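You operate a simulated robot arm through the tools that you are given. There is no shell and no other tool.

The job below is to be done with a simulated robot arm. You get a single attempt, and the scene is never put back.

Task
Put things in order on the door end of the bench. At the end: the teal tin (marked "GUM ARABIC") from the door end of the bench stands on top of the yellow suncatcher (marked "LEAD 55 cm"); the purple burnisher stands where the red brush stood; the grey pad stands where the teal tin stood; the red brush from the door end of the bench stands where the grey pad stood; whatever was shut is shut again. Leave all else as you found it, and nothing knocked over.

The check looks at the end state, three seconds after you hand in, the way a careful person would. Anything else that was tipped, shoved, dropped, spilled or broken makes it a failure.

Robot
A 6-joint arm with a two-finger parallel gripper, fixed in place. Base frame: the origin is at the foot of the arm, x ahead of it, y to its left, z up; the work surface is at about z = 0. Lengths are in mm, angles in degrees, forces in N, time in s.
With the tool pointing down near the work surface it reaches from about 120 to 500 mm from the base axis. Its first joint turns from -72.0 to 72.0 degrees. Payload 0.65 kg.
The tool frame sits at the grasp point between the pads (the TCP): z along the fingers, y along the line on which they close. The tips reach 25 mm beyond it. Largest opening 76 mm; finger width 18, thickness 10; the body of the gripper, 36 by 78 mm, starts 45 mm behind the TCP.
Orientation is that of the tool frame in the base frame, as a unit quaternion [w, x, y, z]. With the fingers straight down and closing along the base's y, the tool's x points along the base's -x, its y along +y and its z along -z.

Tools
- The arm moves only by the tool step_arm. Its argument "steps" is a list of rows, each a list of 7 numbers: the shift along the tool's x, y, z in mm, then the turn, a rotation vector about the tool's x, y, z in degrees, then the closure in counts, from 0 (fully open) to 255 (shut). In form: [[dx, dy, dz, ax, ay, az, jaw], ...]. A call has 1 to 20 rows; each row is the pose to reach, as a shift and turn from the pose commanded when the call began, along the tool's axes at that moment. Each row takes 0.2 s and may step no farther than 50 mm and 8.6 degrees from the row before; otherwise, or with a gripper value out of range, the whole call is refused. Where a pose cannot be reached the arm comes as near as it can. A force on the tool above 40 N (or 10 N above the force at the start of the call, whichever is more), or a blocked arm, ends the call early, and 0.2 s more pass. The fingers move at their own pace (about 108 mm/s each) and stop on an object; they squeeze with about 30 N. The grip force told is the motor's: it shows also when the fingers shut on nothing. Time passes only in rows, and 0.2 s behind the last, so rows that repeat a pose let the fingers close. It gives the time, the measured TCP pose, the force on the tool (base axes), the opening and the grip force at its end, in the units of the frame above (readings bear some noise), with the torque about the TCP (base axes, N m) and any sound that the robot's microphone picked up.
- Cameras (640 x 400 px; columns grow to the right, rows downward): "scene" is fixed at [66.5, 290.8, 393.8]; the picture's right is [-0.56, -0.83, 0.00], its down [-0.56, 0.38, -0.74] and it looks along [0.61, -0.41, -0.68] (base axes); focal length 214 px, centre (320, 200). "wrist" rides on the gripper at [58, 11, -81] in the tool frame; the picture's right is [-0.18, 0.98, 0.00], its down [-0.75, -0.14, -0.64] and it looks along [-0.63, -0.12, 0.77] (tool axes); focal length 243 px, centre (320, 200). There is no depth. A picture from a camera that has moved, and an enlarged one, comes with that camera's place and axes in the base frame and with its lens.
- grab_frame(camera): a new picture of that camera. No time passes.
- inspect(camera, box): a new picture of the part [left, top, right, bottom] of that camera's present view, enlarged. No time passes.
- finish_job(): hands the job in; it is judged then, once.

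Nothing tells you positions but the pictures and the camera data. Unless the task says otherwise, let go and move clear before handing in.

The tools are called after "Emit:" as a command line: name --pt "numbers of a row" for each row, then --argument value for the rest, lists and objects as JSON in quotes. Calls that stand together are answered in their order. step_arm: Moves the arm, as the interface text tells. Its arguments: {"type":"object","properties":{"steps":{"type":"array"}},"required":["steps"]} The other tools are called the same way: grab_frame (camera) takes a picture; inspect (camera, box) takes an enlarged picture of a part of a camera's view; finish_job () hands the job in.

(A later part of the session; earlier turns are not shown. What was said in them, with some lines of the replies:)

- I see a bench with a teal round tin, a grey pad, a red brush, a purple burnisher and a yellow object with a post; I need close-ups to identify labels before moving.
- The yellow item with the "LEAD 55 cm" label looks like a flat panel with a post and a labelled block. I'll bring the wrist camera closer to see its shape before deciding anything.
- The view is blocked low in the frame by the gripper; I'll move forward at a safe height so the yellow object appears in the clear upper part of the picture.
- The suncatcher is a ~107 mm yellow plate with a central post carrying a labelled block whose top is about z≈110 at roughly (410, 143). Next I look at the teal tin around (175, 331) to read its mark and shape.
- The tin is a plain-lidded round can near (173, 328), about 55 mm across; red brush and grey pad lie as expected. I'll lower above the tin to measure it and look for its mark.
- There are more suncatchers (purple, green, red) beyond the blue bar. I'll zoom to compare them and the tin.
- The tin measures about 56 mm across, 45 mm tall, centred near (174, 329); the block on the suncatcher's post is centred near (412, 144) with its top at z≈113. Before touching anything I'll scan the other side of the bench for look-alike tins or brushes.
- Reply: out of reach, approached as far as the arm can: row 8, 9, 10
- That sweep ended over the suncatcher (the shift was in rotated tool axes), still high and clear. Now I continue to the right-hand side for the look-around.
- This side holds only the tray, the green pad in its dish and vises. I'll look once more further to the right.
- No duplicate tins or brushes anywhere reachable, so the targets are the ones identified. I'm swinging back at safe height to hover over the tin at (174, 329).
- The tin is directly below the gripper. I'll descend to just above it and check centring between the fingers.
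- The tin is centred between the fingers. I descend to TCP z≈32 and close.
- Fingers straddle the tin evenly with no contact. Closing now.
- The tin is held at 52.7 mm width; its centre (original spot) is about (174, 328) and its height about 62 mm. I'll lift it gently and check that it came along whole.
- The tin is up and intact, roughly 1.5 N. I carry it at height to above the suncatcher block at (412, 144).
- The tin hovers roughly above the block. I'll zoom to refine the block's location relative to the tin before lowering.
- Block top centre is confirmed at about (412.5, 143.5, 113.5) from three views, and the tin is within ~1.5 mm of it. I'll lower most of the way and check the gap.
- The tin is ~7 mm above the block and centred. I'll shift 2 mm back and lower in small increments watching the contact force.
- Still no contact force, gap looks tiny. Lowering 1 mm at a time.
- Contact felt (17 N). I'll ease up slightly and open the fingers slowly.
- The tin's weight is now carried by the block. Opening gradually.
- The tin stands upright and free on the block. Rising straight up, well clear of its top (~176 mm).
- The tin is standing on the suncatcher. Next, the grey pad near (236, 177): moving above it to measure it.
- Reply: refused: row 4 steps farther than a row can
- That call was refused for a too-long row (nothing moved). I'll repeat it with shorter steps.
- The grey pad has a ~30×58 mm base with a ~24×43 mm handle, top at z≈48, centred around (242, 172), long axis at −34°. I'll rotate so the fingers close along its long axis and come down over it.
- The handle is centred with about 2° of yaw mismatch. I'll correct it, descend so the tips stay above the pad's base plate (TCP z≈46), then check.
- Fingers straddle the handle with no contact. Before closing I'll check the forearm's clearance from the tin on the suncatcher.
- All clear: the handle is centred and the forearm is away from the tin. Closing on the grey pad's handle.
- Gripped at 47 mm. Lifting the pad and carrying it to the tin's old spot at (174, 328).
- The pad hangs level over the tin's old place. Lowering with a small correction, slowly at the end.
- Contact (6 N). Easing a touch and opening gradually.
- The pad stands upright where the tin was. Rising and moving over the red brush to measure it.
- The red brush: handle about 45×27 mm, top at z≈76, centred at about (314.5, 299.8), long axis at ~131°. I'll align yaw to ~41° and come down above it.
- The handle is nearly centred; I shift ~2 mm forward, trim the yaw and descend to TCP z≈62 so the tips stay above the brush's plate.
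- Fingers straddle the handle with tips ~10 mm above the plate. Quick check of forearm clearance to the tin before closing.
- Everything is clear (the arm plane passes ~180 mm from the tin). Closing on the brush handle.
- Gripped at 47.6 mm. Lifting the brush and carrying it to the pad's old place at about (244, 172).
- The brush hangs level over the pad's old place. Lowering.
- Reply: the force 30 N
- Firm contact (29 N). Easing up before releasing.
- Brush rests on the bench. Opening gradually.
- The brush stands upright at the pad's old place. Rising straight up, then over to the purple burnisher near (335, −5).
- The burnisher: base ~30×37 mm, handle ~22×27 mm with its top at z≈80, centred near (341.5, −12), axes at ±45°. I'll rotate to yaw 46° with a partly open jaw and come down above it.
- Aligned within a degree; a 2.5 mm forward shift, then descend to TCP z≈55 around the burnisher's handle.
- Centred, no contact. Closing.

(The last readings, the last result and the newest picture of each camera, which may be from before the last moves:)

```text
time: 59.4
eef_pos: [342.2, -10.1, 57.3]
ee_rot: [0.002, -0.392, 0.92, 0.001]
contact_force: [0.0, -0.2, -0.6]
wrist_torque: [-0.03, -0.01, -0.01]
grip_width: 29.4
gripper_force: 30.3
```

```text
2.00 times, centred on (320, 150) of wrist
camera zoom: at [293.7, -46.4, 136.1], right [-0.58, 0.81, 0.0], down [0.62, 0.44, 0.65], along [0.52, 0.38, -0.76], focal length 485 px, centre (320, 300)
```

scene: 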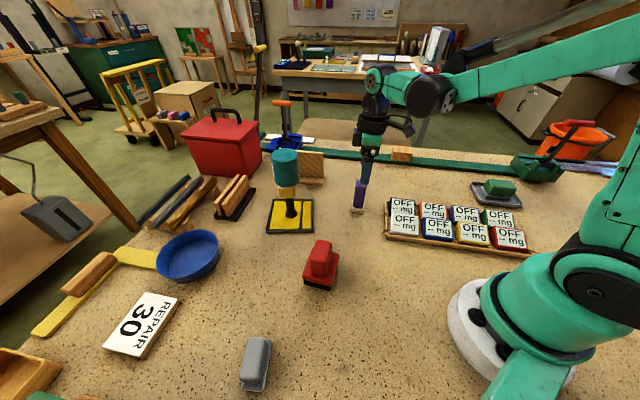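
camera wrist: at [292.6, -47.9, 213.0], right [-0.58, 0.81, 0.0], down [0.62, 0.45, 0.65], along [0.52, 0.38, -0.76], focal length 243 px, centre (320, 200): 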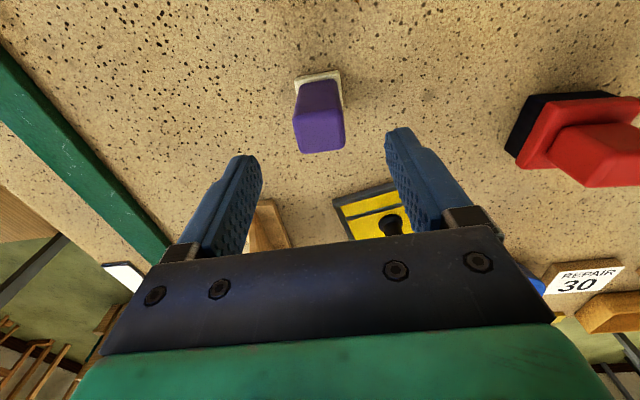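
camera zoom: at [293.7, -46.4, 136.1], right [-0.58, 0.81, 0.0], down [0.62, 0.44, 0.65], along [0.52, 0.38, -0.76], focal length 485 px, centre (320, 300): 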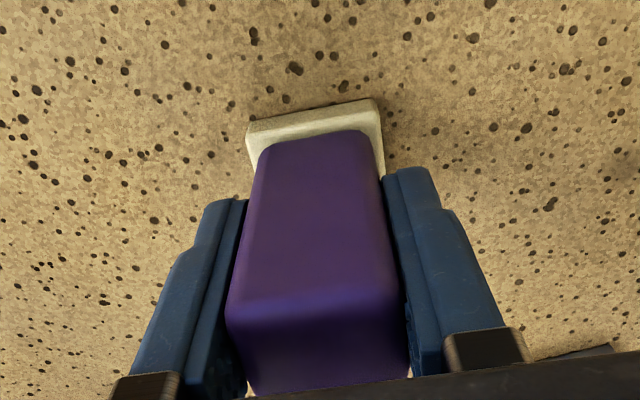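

Held at 29 mm. Lifting high (above the tin's top) and carrying it via a point nearer the base to the brush's old place at (315, 301).

Emit:
step_arm --pt "0 0 -10 0 0 0 255" --pt "0 0 -50 0 0 0 255" --pt "0 0 -95 0 0 0 255" --pt "0 0 -140 0 0 0 255" --pt "0 0 -175 0 0 0 255" --pt "-16.5 37.3 -175 0 0 0 255" --pt "-32.9 74.7 -175 0 0 0 255" --pt "-49.4 112 -175 0 0 0 255" --pt "-65.8 149.3 -175 0 0 0 255" --pt "-101 170.9 -175 0 0 0 255" --pt "-136.2 192.4 -175 0 0 0 255" --pt "-171.4 214 -175 0 0 0 255" --pt "-206.7 235.6 -175 0 0 0 255" --pt "-206.7 235.6 -175 0 0 0 255" --pt "-206.7 235.6 -175 0 0 0 255"

Emit:
grab_frame --camera "wrist"

Emit:
grab_frame --camera "scene"

```text
time: 62.6
eef_pos: [314.4, 300.7, 233.6]
ee_rot: [0.001, -0.393, 0.92, 0.001]
contact_force: [0.1, -0.4, 0.6]
wrist_torque: [0.01, 0.01, 0.01]
grip_width: 29.3
gripper_force: 30.4
```

```text
taken
camera wrist: at [266.4, 265.5, 313.2], right [-0.58, 0.81, 0.0], down [0.62, 0.44, 0.65], along [0.52, 0.38, -0.76], focal length 243 px, centre (320, 200)
```

wrist: 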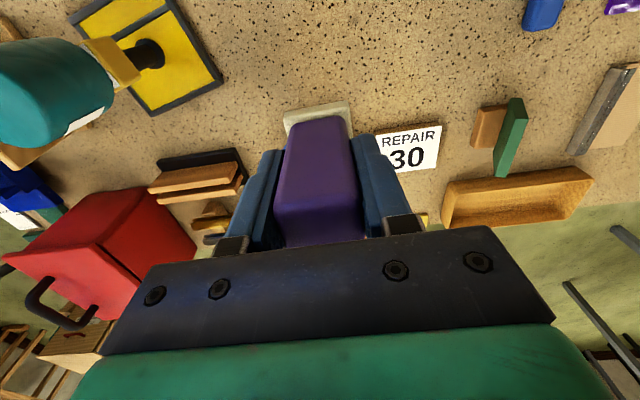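

```text
taken
```

scene: 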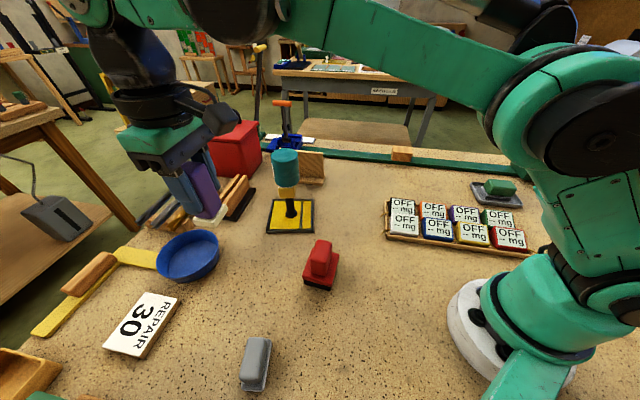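

The burnisher hangs over the brush's old place. Lowering to just above the bench.

Emit:
step_arm --pt "-0.6 0 45 0 0 0 255" --pt "-0.6 0 90 0 0 0 255" --pt "-0.6 0 130 0 0 0 255" --pt "-0.6 0 155 0 0 0 255" --pt "-0.6 0 168 0 0 0 255" --pt "-0.6 0 172 0 0 0 255" --pt "-0.6 0 172 0 0 0 255"

Emit:
inspect --camera "scene" --box '[180, 200, 320, 320]'

Emit:
grab_frame --camera "wrist"

```text
time: 64.2
eef_pos: [316.5, 301.8, 61.3]
ee_rot: [0.002, -0.393, 0.92, 0.001]
contact_force: [0.0, -0.2, -1.0]
wrist_torque: [0.02, 0.01, -0.04]
grip_width: 29.4
gripper_force: 29.6
```

```text
3.33 times, centred on (250, 260) of scene
camera zoom: at [66.5, 290.8, 393.8], right [-0.56, -0.83, 0.0], down [-0.56, 0.38, -0.74], along [0.61, -0.41, -0.68], focal length 715 px, centre (553, 0)
```

zoom: 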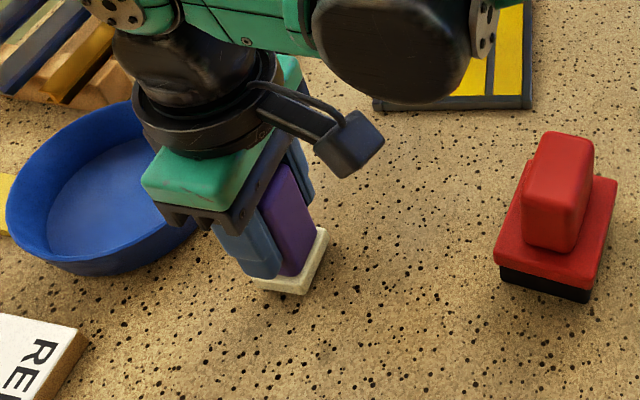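

```text
taken
camera wrist: at [268.1, 266.5, 141.2], right [-0.58, 0.81, 0.0], down [0.62, 0.44, 0.65], along [0.52, 0.38, -0.76], focal length 243 px, centre (320, 200)
```

wrist: 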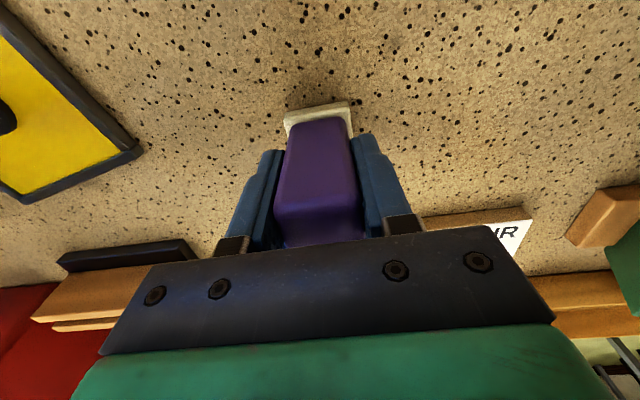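

About 4–5 mm to go. Continuing in small steps.

Emit:
step_arm --pt "0 0 1.5 0 0 0 255" --pt "0 0 3 0 0 0 255" --pt "0 0 3 0 0 0 255"

Emit:
step_arm --pt "0 0 0.7 0 0 0 255" --pt "0 0 0.7 0 0 0 255"

```text
time: 65.0
eef_pos: [315.0, 302.3, 58.4]
ee_rot: [0.002, -0.392, 0.92, 0.0]
contact_force: [0.2, -0.1, -0.8]
wrist_torque: [0.02, -0.03, -0.03]
grip_width: 29.5
gripper_force: 29.4
```

```text
time: 65.6
eef_pos: [315.7, 301.6, 56.2]
ee_rot: [0.002, -0.393, 0.92, 0.001]
contact_force: [0.0, 0.2, -0.2]
wrist_torque: [0.02, 0.01, 0.03]
grip_width: 29.5
gripper_force: 30.5
```

Emit:
step_arm --pt "0 0 0.5 0 0 0 255" --pt "0 0 0.5 0 0 0 255"

Emit:
grab_frame --camera "wrist"

```text
time: 66.2
eef_pos: [314.8, 302.1, 55.9]
ee_rot: [0.002, -0.392, 0.92, 0.001]
contact_force: [-0.1, -0.3, -0.1]
wrist_torque: [-0.03, -0.01, 0.01]
grip_width: 29.4
gripper_force: 29.8
```

```text
taken
camera wrist: at [267.2, 266.2, 136.3], right [-0.58, 0.81, 0.0], down [0.62, 0.44, 0.65], along [0.52, 0.38, -0.76], focal length 243 px, centre (320, 200)
```

wrist: 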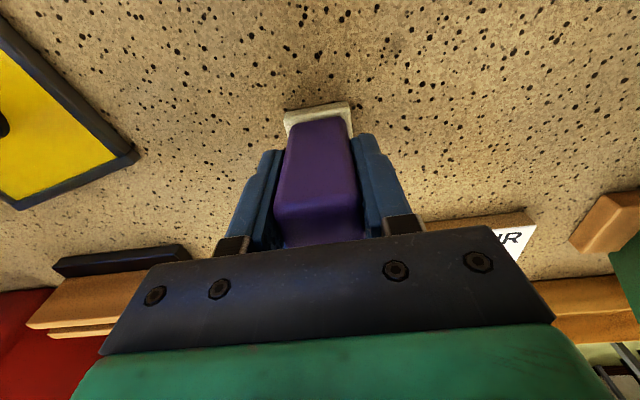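

Emit:
step_arm --pt "0 0 0.4 0 0 0 255" --pt "0 0 0.4 0 0 0 255"

```text
time: 66.8
eef_pos: [316.1, 301.9, 56.4]
ee_rot: [0.002, -0.391, 0.92, 0.002]
contact_force: [-1.8, 0.8, 7.0]
wrist_torque: [0.03, 0.01, 0.0]
grip_width: 29.6
gripper_force: 30.2
```

Contact (7 N). Easing and opening gradually.

Emit:
step_arm --pt "0 0 -0.3 0 0 0 255" --pt "0 0 -0.3 0 0 0 148" --pt "0 0 -0.3 0 0 0 130" --pt "0 0 -0.3 0 0 0 90" --pt "0 0 -0.3 0 0 0 50" --pt "0 0 -0.3 0 0 0 50"

Emit:
inspect --camera "wrist" --box '[200, 50, 440, 250]'

Emit:
inspect --camera "scene" --box '[180, 200, 320, 320]'

```text
time: 68.2
eef_pos: [314.1, 301.4, 56.4]
ee_rot: [0.002, -0.392, 0.92, 0.001]
contact_force: [0.1, 0.2, -0.4]
wrist_torque: [-0.03, -0.04, -0.01]
grip_width: 61.1
gripper_force: 0.1
```

```text
2.00 times, centred on (320, 150) of wrist
camera zoom: at [267.4, 266.4, 136.2], right [-0.58, 0.81, 0.0], down [0.62, 0.44, 0.65], along [0.52, 0.38, -0.76], focal length 485 px, centre (320, 300)
```

zoom: 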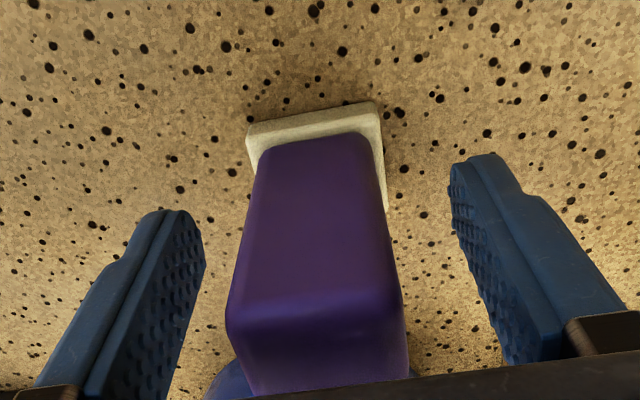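

```text
3.33 times, centred on (250, 260) of scene
camera zoom: at [66.5, 290.8, 393.8], right [-0.56, -0.83, 0.0], down [-0.56, 0.38, -0.74], along [0.61, -0.41, -0.68], focal length 715 px, centre (553, 0)
```

zoom: 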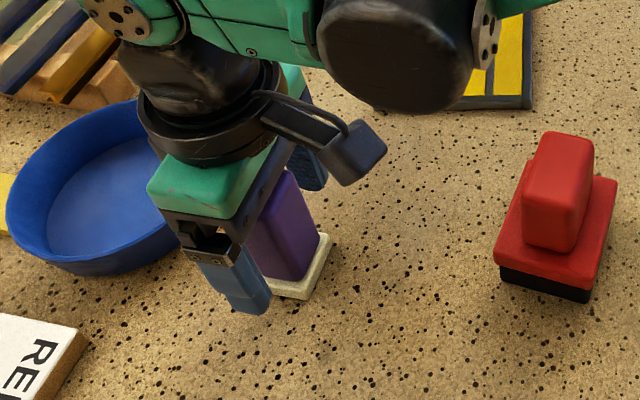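

The burnisher stands free. Rising straight up and retreating over open bench to see everything.

Emit:
step_arm --pt "0 0 -12 0 0 0 50" --pt "0 0 -45 0 0 0 50" --pt "0 0 -90 0 0 0 50" --pt "0 0 -135 0 0 0 50" --pt "0 0 -175 0 0 0 50" --pt "38.6 -14.6 -190 0 0 7 50" --pt "77.2 -29.3 -205 0 0 14 30" --pt "115.9 -43.9 -220 0 0 21 0" --pt "154.5 -58.6 -235 0 0 28 0" --pt "193.1 -73.2 -245 0 0 35 0" --pt "193.1 -73.2 -245 0 0 35 0"

Emit:
grab_frame --camera "scene"

Emit:
grab_frame --camera "wrist"

Emit:
inspect --camera "scene" --box '[190, 130, 370, 400]'

```text
time: 70.6
eef_pos: [234.2, 113.0, 302.8]
ee_rot: [0.001, -0.097, 0.995, 0.0]
contact_force: [-0.6, -0.5, -0.3]
wrist_torque: [-0.01, -0.02, 0.01]
grip_width: 76.2
gripper_force: 0.0
```

```text
taken
```

scene: 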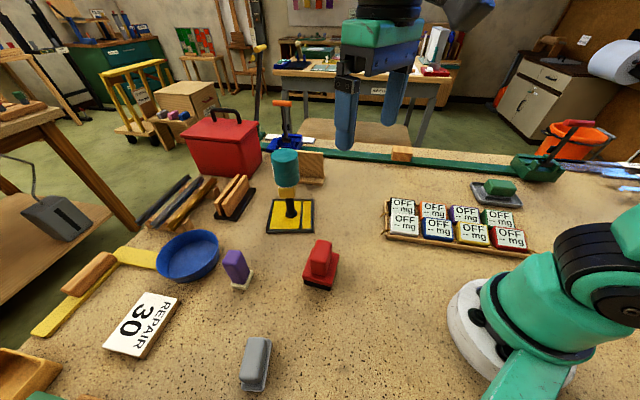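

```text
taken
camera wrist: at [174.8, 111.7, 382.0], right [-0.01, 1.0, 0.0], down [0.76, 0.0, 0.64], along [0.64, 0.01, -0.76], focal length 243 px, centre (320, 200)
```

wrist: 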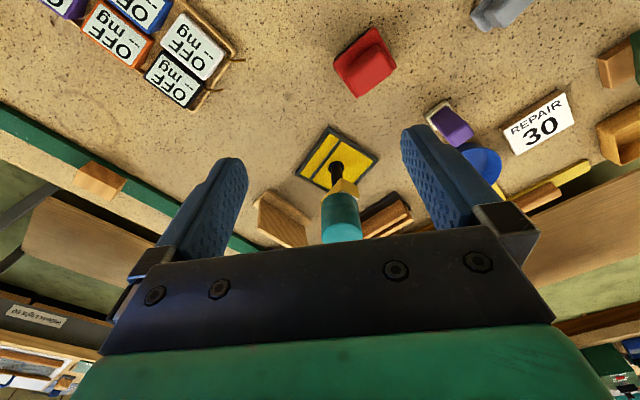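

```text
1.48 times, centred on (280, 265) of scene
camera zoom: at [66.5, 290.7, 393.8], right [-0.56, -0.83, 0.0], down [-0.56, 0.38, -0.74], along [0.61, -0.41, -0.68], focal length 318 px, centre (379, 104)
```

zoom: 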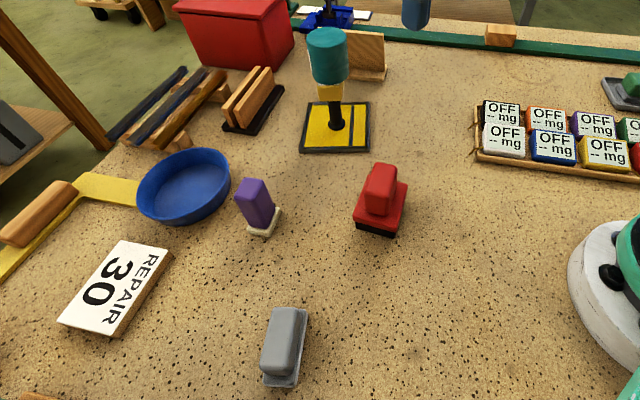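

All items look placed. I'll double-check the tin's seating and the placed items up close before handing in.

Emit:
inspect --camera "scene" --box '[250, 135, 330, 245]'

Emit:
inspect --camera "scene" --box '[200, 230, 350, 400]'

Emit:
inspect --camera "wrist" --box '[280, 0, 540, 250]'

```text
3.64 times, centred on (290, 190) of scene
camera zoom: at [66.5, 290.7, 393.8], right [-0.56, -0.83, 0.0], down [-0.56, 0.38, -0.74], along [0.61, -0.41, -0.68], focal length 780 px, centre (429, 236)
```

zoom: 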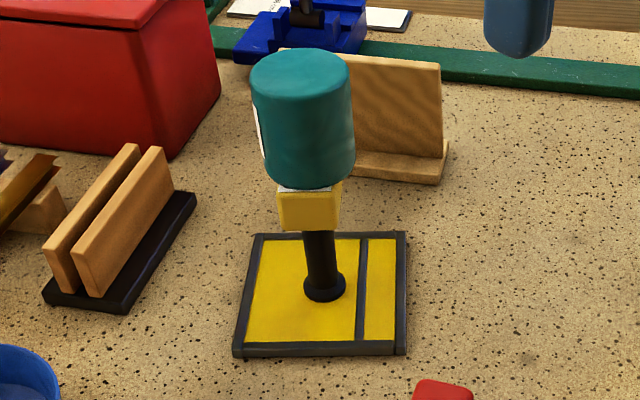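

```text
2.35 times, centred on (275, 315) of scene
camera zoom: at [66.5, 290.7, 393.8], right [-0.56, -0.83, 0.0], down [-0.56, 0.38, -0.74], along [0.61, -0.41, -0.68], focal length 505 px, centre (426, -71)
```

zoom: 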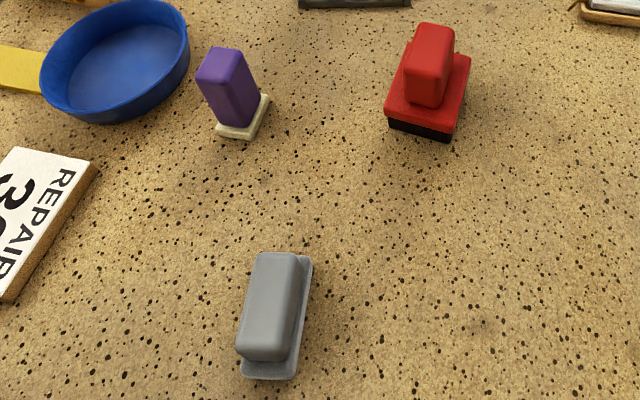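

```text
1.60 times, centred on (410, 125) of wrist
camera zoom: at [174.8, 111.7, 382.0], right [-0.01, 1.0, 0.0], down [0.76, 0.0, 0.64], along [0.64, 0.01, -0.76], focal length 388 px, centre (176, 320)
```

zoom: 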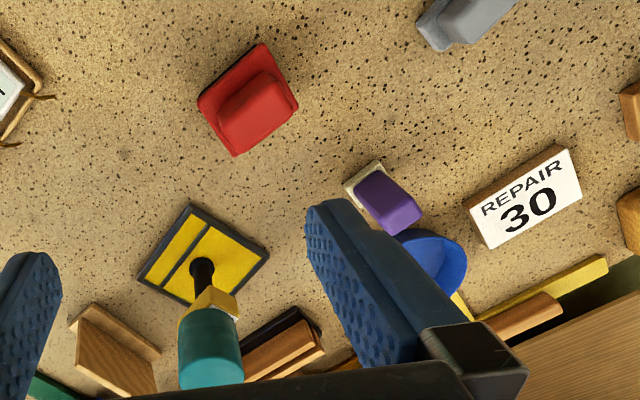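

The tin stands centred and upright on the suncatcher. The pad, brush and burnisher each stand upright in their new places. The surroundings look untouched, nothing was opened, and the arm is clear, so I'm handing in.

Emit:
finish_job

```text
The job is handed in.
```

I've handed in the job. In the last pictures every item stood upright in its new place, nothing else looked moved, and the arm was clear of the bench.

| Item | Now stands | Position (x, y in mm) |
|---|---|---|
| Teal tin | On top of the yellow suncatcher ("LEAD 55 cm") | about (412, 144) |
| Grey pad | Where the teal tin stood | about (176, 328) |
| Red brush | Where the grey pad stood | about (244, 172) |
| Purple burnisher | Where the red brush stood | about (315, 301) |

- **Accuracy:** I expect each item to be within about 2–3 mm of its spot, going by the pictures and the arm's position readings.
- **Tin placement:** I set the tin on the labelled block at the top of the suncatcher's post, because the post leaves no room for it on the plate. The tin is about 53 mm across and the block's top is about 30 by 53 mm. The tin overhangs on two sides but is centred and stood steady.
- **Tin marking:** I saw a white label on the tin's side but never got a view where "GUM ARABIC" could be read. It was the only teal tin I saw on the bench.
- **Shut items:** I opened nothing, so there was nothing to shut again.
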